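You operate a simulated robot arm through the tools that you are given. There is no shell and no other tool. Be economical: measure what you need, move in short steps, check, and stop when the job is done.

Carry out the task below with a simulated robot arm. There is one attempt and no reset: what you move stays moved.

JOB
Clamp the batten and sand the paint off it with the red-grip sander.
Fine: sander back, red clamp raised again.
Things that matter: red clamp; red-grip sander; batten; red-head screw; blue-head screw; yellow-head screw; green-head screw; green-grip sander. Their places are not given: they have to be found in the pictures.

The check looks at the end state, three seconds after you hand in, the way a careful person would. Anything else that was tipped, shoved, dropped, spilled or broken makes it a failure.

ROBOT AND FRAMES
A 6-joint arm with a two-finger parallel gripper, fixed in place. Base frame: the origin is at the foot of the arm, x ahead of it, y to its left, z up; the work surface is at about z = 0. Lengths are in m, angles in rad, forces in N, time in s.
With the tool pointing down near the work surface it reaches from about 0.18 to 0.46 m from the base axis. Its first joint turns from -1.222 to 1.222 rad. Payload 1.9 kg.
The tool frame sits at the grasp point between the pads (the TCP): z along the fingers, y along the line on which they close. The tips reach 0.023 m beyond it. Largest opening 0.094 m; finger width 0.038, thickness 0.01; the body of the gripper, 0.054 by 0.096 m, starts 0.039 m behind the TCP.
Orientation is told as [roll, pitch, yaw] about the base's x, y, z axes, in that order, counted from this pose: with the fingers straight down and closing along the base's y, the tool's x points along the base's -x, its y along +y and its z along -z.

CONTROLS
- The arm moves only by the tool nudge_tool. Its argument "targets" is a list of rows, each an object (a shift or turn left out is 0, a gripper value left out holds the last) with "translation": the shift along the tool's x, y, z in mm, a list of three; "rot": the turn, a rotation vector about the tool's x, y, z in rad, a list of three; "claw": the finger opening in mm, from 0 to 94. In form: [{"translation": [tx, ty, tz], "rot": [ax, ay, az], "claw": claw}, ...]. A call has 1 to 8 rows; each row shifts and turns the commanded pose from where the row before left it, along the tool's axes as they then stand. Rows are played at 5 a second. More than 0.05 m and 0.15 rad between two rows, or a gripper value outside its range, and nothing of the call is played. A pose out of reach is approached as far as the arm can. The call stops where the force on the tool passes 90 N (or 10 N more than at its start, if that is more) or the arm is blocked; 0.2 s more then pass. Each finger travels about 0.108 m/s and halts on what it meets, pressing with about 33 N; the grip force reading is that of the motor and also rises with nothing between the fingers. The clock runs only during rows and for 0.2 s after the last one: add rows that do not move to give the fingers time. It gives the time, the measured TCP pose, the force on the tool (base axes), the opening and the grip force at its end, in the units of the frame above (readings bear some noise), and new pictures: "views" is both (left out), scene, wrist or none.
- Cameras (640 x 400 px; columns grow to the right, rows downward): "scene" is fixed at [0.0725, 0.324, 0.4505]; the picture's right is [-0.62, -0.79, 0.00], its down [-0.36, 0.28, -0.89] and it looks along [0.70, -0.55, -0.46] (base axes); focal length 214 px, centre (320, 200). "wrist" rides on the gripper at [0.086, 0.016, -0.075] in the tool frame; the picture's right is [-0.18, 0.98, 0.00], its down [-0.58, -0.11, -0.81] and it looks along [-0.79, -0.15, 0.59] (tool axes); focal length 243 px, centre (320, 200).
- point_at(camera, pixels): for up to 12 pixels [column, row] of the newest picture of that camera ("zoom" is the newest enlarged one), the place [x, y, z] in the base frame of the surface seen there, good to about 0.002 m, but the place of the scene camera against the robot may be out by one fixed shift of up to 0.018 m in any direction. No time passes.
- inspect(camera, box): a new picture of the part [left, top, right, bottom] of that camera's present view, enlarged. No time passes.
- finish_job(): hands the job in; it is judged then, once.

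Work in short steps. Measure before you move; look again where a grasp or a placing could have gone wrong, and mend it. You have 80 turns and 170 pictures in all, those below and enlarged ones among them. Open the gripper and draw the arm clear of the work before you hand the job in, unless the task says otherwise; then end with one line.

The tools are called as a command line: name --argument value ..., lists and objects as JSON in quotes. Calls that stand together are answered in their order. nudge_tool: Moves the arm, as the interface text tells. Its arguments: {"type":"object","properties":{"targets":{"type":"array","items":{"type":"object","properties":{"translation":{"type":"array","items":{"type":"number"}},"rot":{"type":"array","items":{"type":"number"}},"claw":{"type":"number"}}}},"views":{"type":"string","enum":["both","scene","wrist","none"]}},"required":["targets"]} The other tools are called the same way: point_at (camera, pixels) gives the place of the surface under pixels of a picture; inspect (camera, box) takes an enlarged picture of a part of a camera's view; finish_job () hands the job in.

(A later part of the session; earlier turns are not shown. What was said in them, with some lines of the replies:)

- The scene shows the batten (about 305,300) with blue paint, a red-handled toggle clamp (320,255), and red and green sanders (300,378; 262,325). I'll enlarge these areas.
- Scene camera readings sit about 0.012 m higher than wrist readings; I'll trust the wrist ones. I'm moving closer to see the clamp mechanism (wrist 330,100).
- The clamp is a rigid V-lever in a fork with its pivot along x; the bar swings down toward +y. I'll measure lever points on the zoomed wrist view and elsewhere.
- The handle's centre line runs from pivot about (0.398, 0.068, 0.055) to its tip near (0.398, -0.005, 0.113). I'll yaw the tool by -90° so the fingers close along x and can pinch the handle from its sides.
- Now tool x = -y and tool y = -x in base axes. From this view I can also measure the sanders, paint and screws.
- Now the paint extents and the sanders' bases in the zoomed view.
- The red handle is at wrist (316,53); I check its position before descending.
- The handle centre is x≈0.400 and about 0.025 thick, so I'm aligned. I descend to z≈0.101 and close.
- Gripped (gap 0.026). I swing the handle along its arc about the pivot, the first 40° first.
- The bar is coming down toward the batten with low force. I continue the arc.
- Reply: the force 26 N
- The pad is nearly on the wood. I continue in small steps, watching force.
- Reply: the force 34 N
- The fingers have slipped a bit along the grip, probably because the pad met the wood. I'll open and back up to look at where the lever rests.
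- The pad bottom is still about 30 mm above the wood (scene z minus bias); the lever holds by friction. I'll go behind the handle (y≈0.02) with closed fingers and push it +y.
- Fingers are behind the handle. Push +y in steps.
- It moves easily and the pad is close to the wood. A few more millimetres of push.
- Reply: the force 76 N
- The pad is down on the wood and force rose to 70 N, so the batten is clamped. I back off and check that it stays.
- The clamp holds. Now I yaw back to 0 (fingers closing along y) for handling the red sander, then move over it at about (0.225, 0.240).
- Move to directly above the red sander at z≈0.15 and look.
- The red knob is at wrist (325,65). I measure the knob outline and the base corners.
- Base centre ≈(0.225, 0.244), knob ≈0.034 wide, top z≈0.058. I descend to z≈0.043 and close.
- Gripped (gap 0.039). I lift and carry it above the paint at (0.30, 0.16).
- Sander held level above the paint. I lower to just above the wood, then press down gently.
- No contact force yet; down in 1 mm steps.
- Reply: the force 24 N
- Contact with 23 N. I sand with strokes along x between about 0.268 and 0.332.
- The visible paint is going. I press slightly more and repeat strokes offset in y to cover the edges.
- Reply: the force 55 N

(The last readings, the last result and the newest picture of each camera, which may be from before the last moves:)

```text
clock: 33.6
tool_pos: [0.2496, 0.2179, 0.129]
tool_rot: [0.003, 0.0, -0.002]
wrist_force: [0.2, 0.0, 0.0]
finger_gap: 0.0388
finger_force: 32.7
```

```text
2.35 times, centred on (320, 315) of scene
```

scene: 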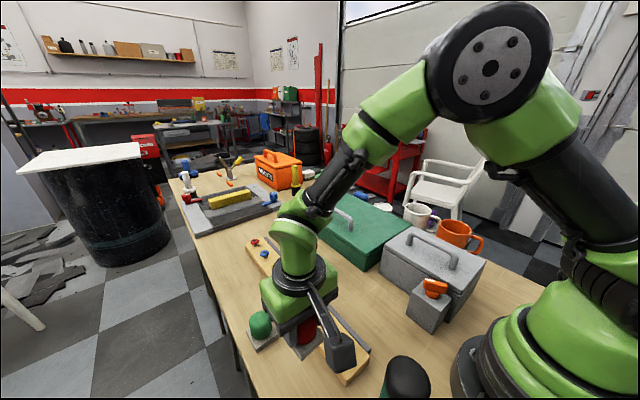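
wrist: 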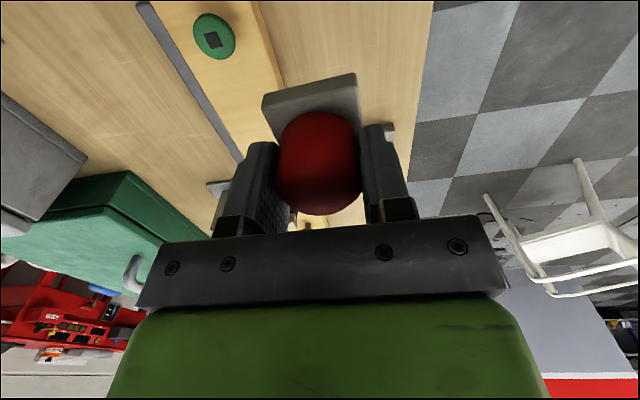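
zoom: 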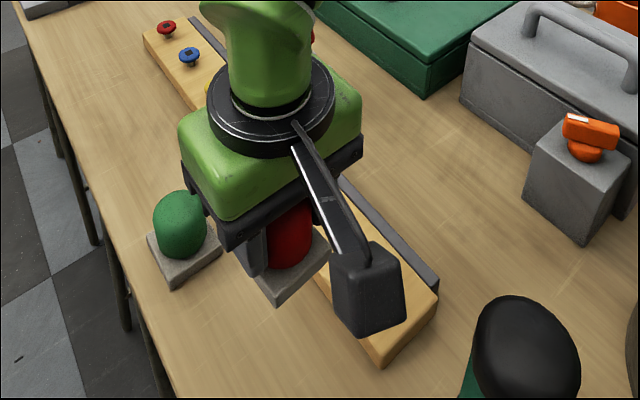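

The paint area is hidden behind the hand. I raise and draw back to see it before putting the sander down.

nudge_tool --targets '[{"translation": [10, -10, -40]}, {"translation": [15, -20, -40]}, {"translation": [15, -20, -40]}, {}]'

inspect --camera "wrist" --box '[220, 0, 460, 150]'

inspect --camera "scene" --box '[240, 230, 400, 400]'

```text
clock: 34.6
tool_pos: [0.2073, 0.1675, 0.2489]
tool_rot: [0.0, 0.001, 0.0]
wrist_force: [-0.6, -0.1, -0.8]
finger_gap: 0.0388
finger_force: 33.4
```

scene: 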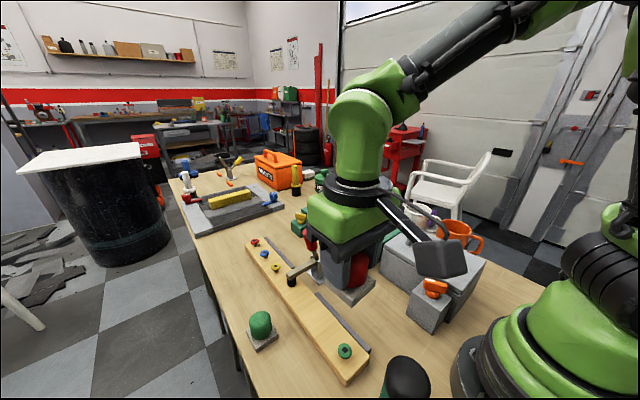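
wrist: 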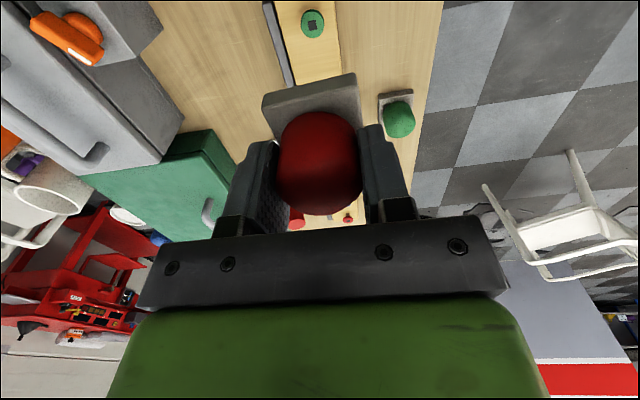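

```text
2.67 times, centred on (340, 75) of wrist
```

zoom: 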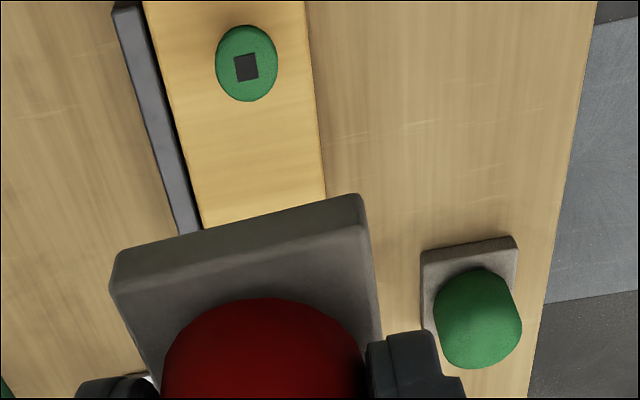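

```text
2.35 times, centred on (320, 315) of scene
```

zoom: 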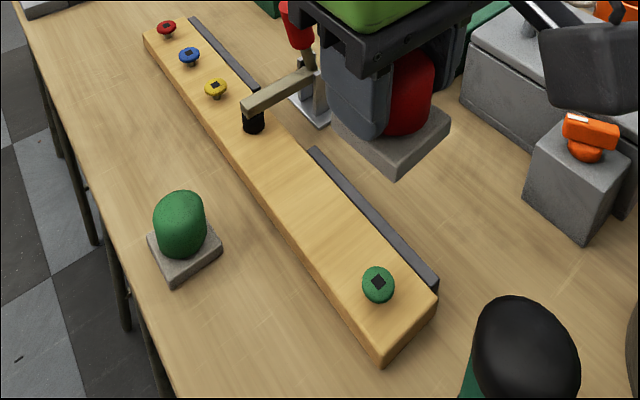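

The paint is completely gone and the clamp is unmoved. I return the sander to its spot (TCP 0.2267, 0.2419).

nudge_tool --targets '[{"translation": [-9.4, 37, 20]}, {"translation": [-10, 37.4, 20]}, {"translation": [0, 0, 40]}, {"translation": [0, 0, 40]}, {"translation": [0, 0, 40]}, {"translation": [0, 0, 35]}, {}]'

```text
clock: 36.2
tool_pos: [0.2298, 0.2425, 0.0548]
tool_rot: [0.001, 0.0, 0.0]
wrist_force: [0.4, 1.1, -0.5]
finger_gap: 0.0387
finger_force: 32.9
```

scene: 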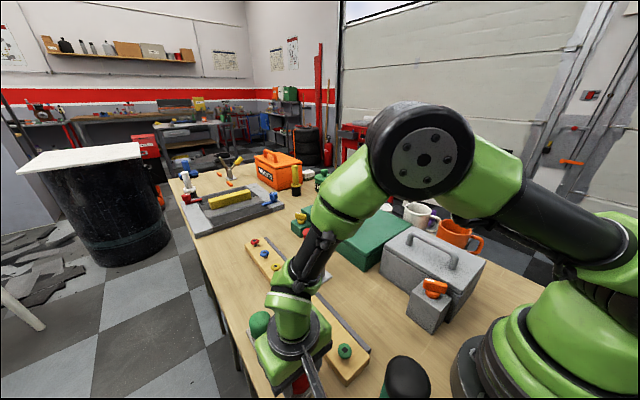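
wrist: 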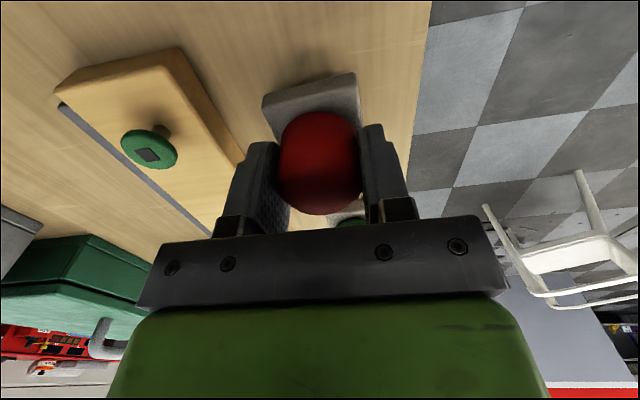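

Lower the last 11 mm with a small x correction, watching for contact.

nudge_tool --targets '[{"translation": [2, 0, 6]}, {"translation": [0, 0, 3]}, {"translation": [0, 0, 1]}, {}]' --views "none"

```text
clock: 37.2
tool_pos: [0.2277, 0.2428, 0.0439]
tool_rot: [0.003, 0.001, 0.001]
wrist_force: [0.3, 0.0, 1.0]
finger_gap: 0.0387
finger_force: 33.1
```

At pick height with almost no contact force; one more 0.7 mm, then check force.

nudge_tool --targets '[{"translation": [0, 0, 0.7]}, {}]' --views "none"

```text
clock: 37.8
tool_pos: [0.2276, 0.2413, 0.0447]
tool_rot: [0.002, 0.001, 0.0]
wrist_force: [-3.0, -0.2, 11.6]
finger_gap: 0.0388
finger_force: 33.1
```

It touches the bench (11.6 N). I open and rise straight up.

nudge_tool --targets '[{"claw": 62}, {"claw": 62}, {"translation": [0, 0, -40]}, {"translation": [0, 0, -45]}, {"translation": [0, 0, -45]}, {"translation": [0, 0, -45]}, {}]'

```text
clock: 39.4
tool_pos: [0.2272, 0.2418, 0.2186]
tool_rot: [0.003, 0.0, -0.001]
wrist_force: [0.4, -1.3, -0.3]
finger_gap: 0.0621
finger_force: 0.1
```

scene: 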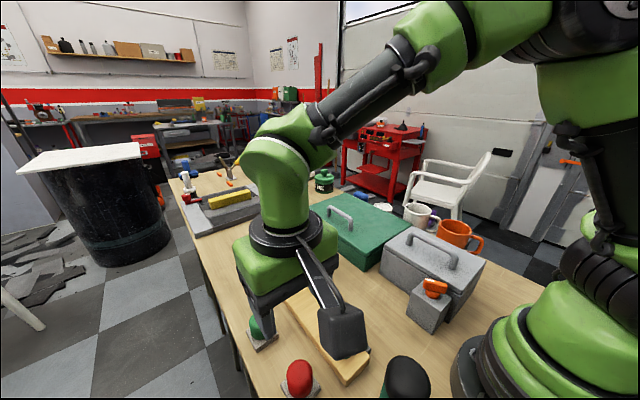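
wrist: 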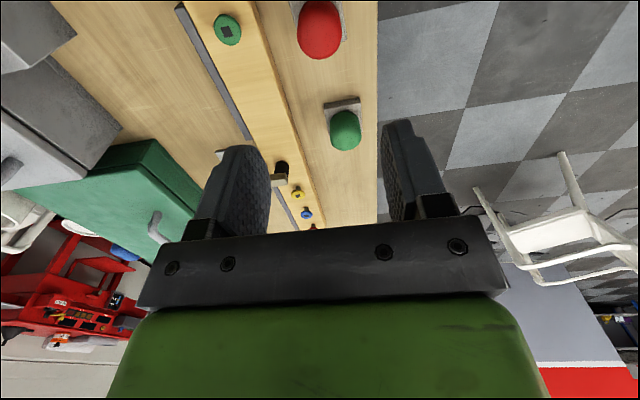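

The sander is back in place. Now I move above the +y side of the clamp handle (0.40, 0.150) with closed fingers, to push it back.

nudge_tool --targets '[{"translation": [-43, -23, 0], "claw": 0}, {"translation": [-43, -23, 0]}, {"translation": [-43, -23, 0]}, {"translation": [-43, -23, 0]}, {"translation": [0, 0, 40]}, {}]'

inspect --camera "scene" --box '[240, 230, 400, 400]'

```text
clock: 40.8
tool_pos: [0.3979, 0.1523, 0.1796]
tool_rot: [0.003, 0.0, 0.001]
wrist_force: [0.2, 0.7, 0.5]
finger_gap: 0.0
finger_force: 32.8
```

scene: 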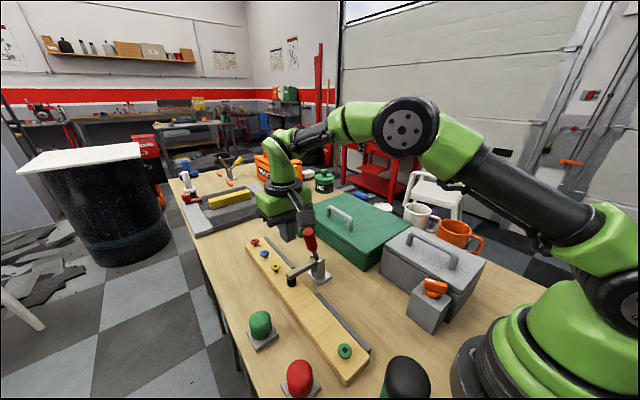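
wrist: 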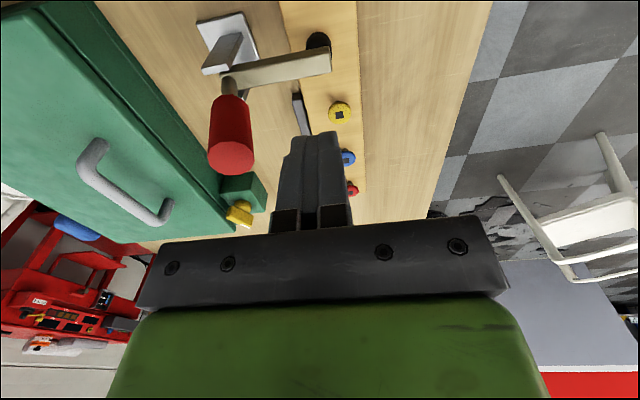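

```text
2.35 times, centred on (320, 315) of scene
```

zoom: 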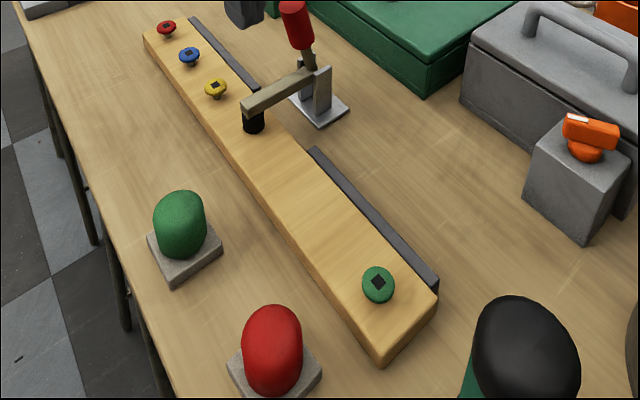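

All objects are in place. I check the handle's top height before lowering.

point_at --camera "wrist" --pixels '[[232, 158], [232, 172], [250, 155], [212, 155], [230, 110]]'

```text
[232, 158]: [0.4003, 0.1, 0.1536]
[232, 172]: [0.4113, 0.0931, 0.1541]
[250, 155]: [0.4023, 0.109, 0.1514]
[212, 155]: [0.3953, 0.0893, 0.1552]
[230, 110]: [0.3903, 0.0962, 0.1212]
```

The top is at z≈0.155, so TCP at 0.130 clears the palm (0.169). I lower, then push -y in steps.

nudge_tool --targets '[{"translation": [0, 0, 30]}, {"translation": [0, 0, 20]}, {}, {"translation": [0, -15, 0]}, {"translation": [0, -10, 0]}, {"translation": [0, -10, 0]}, {"translation": [0, -10, 0]}, {}]'

inspect --camera "scene" --box '[260, 210, 360, 290]'

```text
clock: 42.6
tool_pos: [0.3995, 0.1033, 0.1302]
tool_rot: [0.003, -0.001, 0.0]
wrist_force: [-1.5, 2.3, 15.8]
finger_gap: 0.0
finger_force: 33.2
```

scene: 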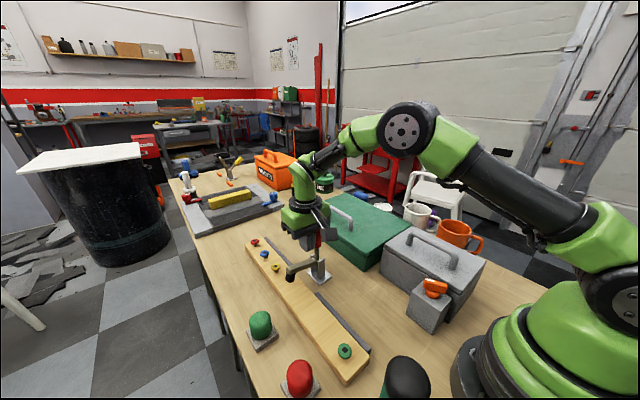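
wrist: 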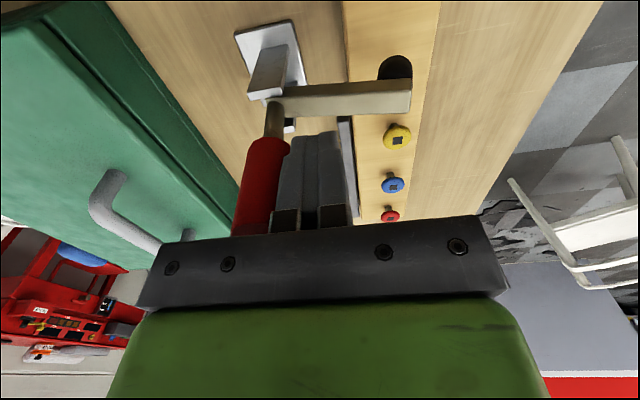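

```text
5.00 times, centred on (310, 250) of scene
```

zoom: 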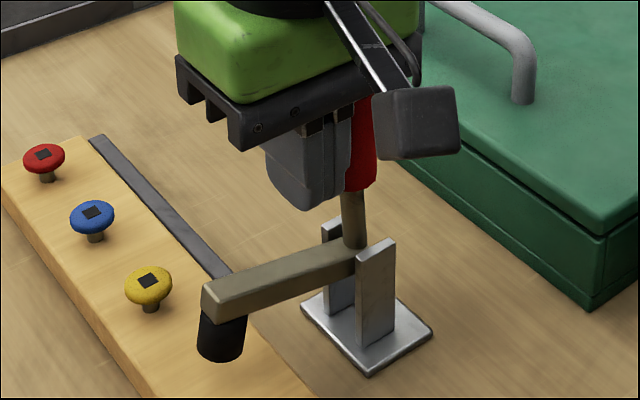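

It is swinging open, but there is 16 N upward, maybe the palm near the handle's end. I rise 6 mm and continue.

nudge_tool --targets '[{"translation": [0, 0, -6]}, {"translation": [0, -10, 0]}, {"translation": [0, -10, 0]}, {"translation": [0, -10, 0]}, {}]'

inspect --camera "scene" --box '[260, 210, 360, 290]'

```text
clock: 43.8
tool_pos: [0.399, 0.0745, 0.1326]
tool_rot: [0.002, 0.0, -0.002]
wrist_force: [-0.3, 0.5, 0.3]
finger_gap: 0.0001
finger_force: 32.6
```

scene: 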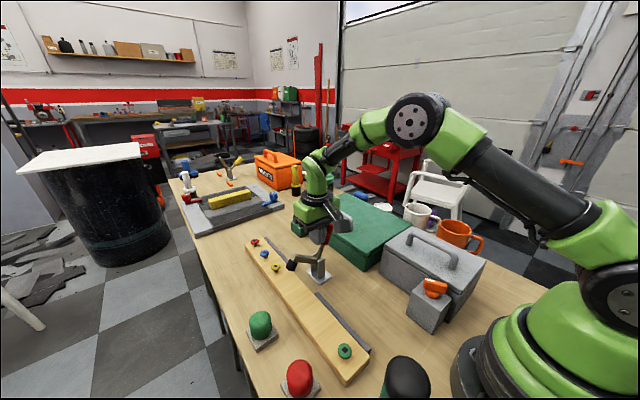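
wrist: 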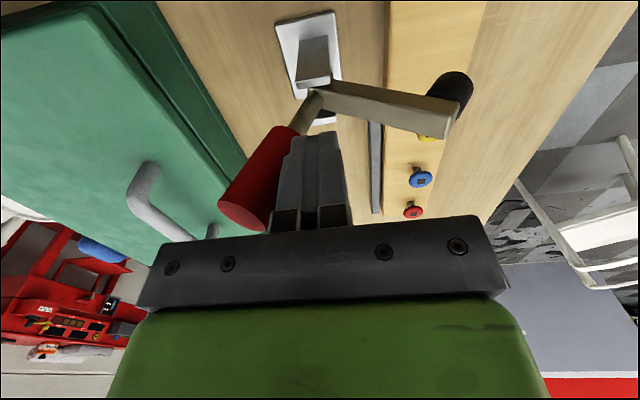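

```text
5.00 times, centred on (310, 250) of scene
```

zoom: 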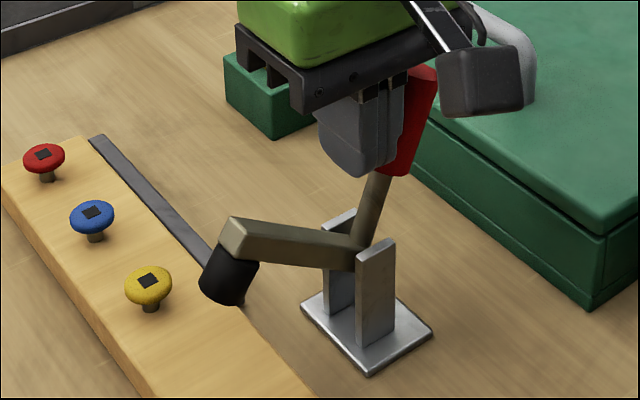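

The bar is rising freely. I continue -y, lowering slightly near the end.

nudge_tool --targets '[{"translation": [0, -10, 0]}, {"translation": [0, -9, 2]}, {"translation": [0, -8, 4]}, {"translation": [0, -6, 4]}, {}]'

inspect --camera "scene" --box '[280, 215, 360, 290]'

```text
clock: 45.0
tool_pos: [0.3986, 0.0417, 0.1252]
tool_rot: [0.003, 0.0, 0.0]
wrist_force: [-1.0, 1.4, 0.5]
finger_gap: 0.0002
finger_force: 32.9
```

scene: 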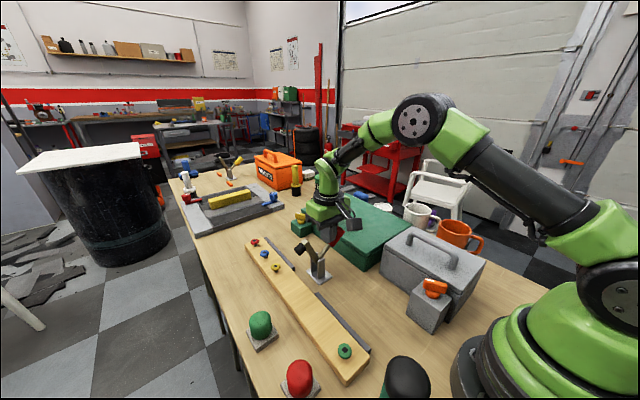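
wrist: 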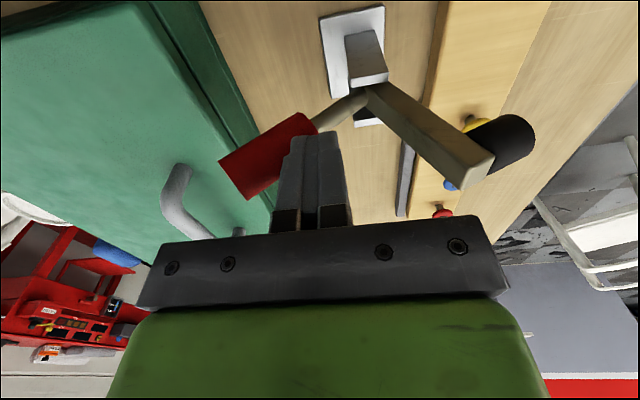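

```text
5.33 times, centred on (320, 252) of scene
```

zoom: 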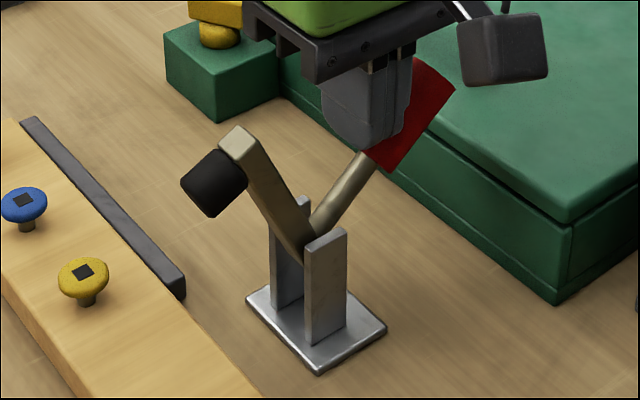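

Nearly the original pose (bar end at zoom (238,132) versus (248,125) originally). A few millimetres more.

nudge_tool --targets '[{"translation": [0, -3, 1]}, {"translation": [0, -2.5, 1]}, {}]' --views "scene"

inspect --camera "scene" --box '[280, 215, 360, 290]'

```text
clock: 45.8
tool_pos: [0.3977, 0.0362, 0.1229]
tool_rot: [0.001, 0.001, 0.002]
wrist_force: [0.2, 0.1, 0.2]
finger_gap: 0.0
finger_force: 32.6
```

scene: 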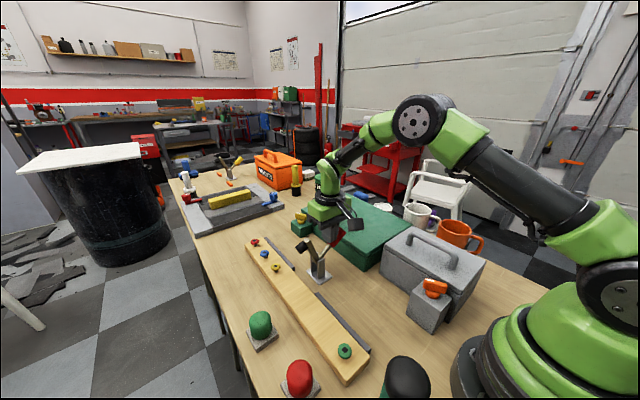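

```text
5.33 times, centred on (320, 252) of scene
```

zoom: 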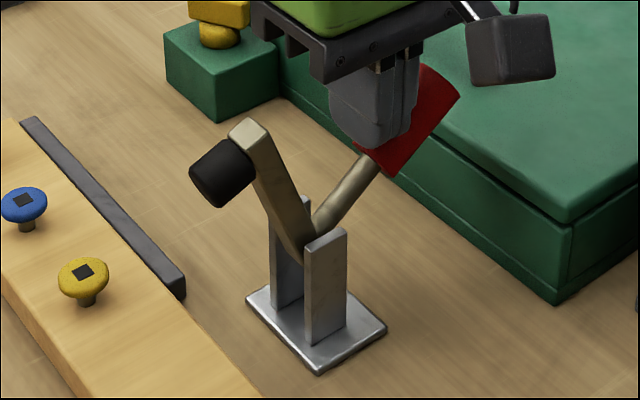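

The lever matches its original raised pose. I rise straight up, open, and draw clear for a last check.

nudge_tool --targets '[{"translation": [0, 2, -20]}, {"translation": [0, 0, -45]}, {"translation": [0, 0, -45]}, {"translation": [30, 0, -35], "claw": 60}, {"translation": [40, 0, -20]}, {"translation": [40, 0, 0]}, {}]'

inspect --camera "scene" --box '[220, 210, 420, 400]'

point_at --camera "scene" --pixels '[[298, 376], [260, 322], [255, 242], [264, 254], [275, 268], [345, 351]]'

```text
clock: 47.4
tool_pos: [0.2896, 0.039, 0.2879]
tool_rot: [0.001, 0.001, 0.0]
wrist_force: [0.3, -0.5, -0.7]
finger_gap: 0.0602
finger_force: 0.0
```

scene: 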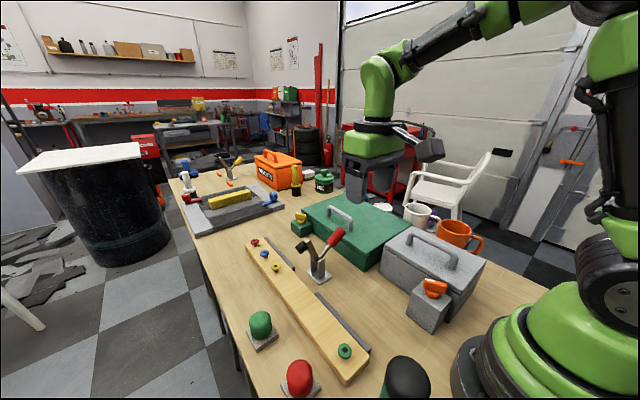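
wrist: 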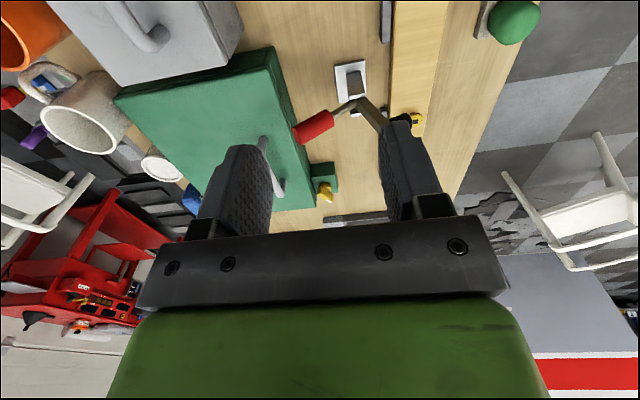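

```text
2.11 times, centred on (320, 305) of scene
```

zoom: 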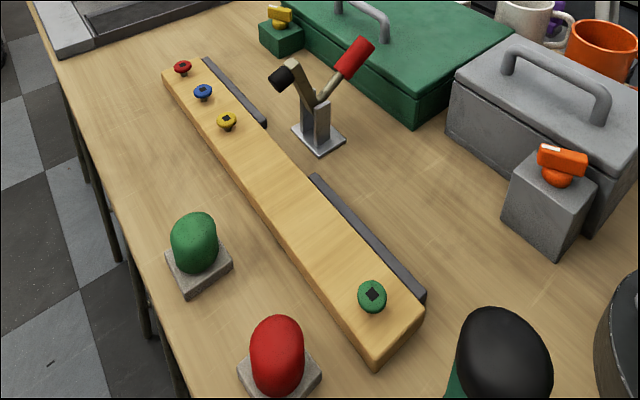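

```text
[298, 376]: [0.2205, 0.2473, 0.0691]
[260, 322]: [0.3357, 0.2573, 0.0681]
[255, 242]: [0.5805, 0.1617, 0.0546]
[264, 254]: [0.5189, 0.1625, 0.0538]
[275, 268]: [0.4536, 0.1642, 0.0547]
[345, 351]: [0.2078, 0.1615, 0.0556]
```

The paint is gone, the sander is back, the clamp is raised and everything else is unmoved. I hand in.

finish_job

```text
The job is handed in.
```

I clamped the batten and sanded the paint off with the red-grip sander. The sander is back in its place, the red clamp is raised again, and the last pictures show the screws and the green-grip sander where they started.
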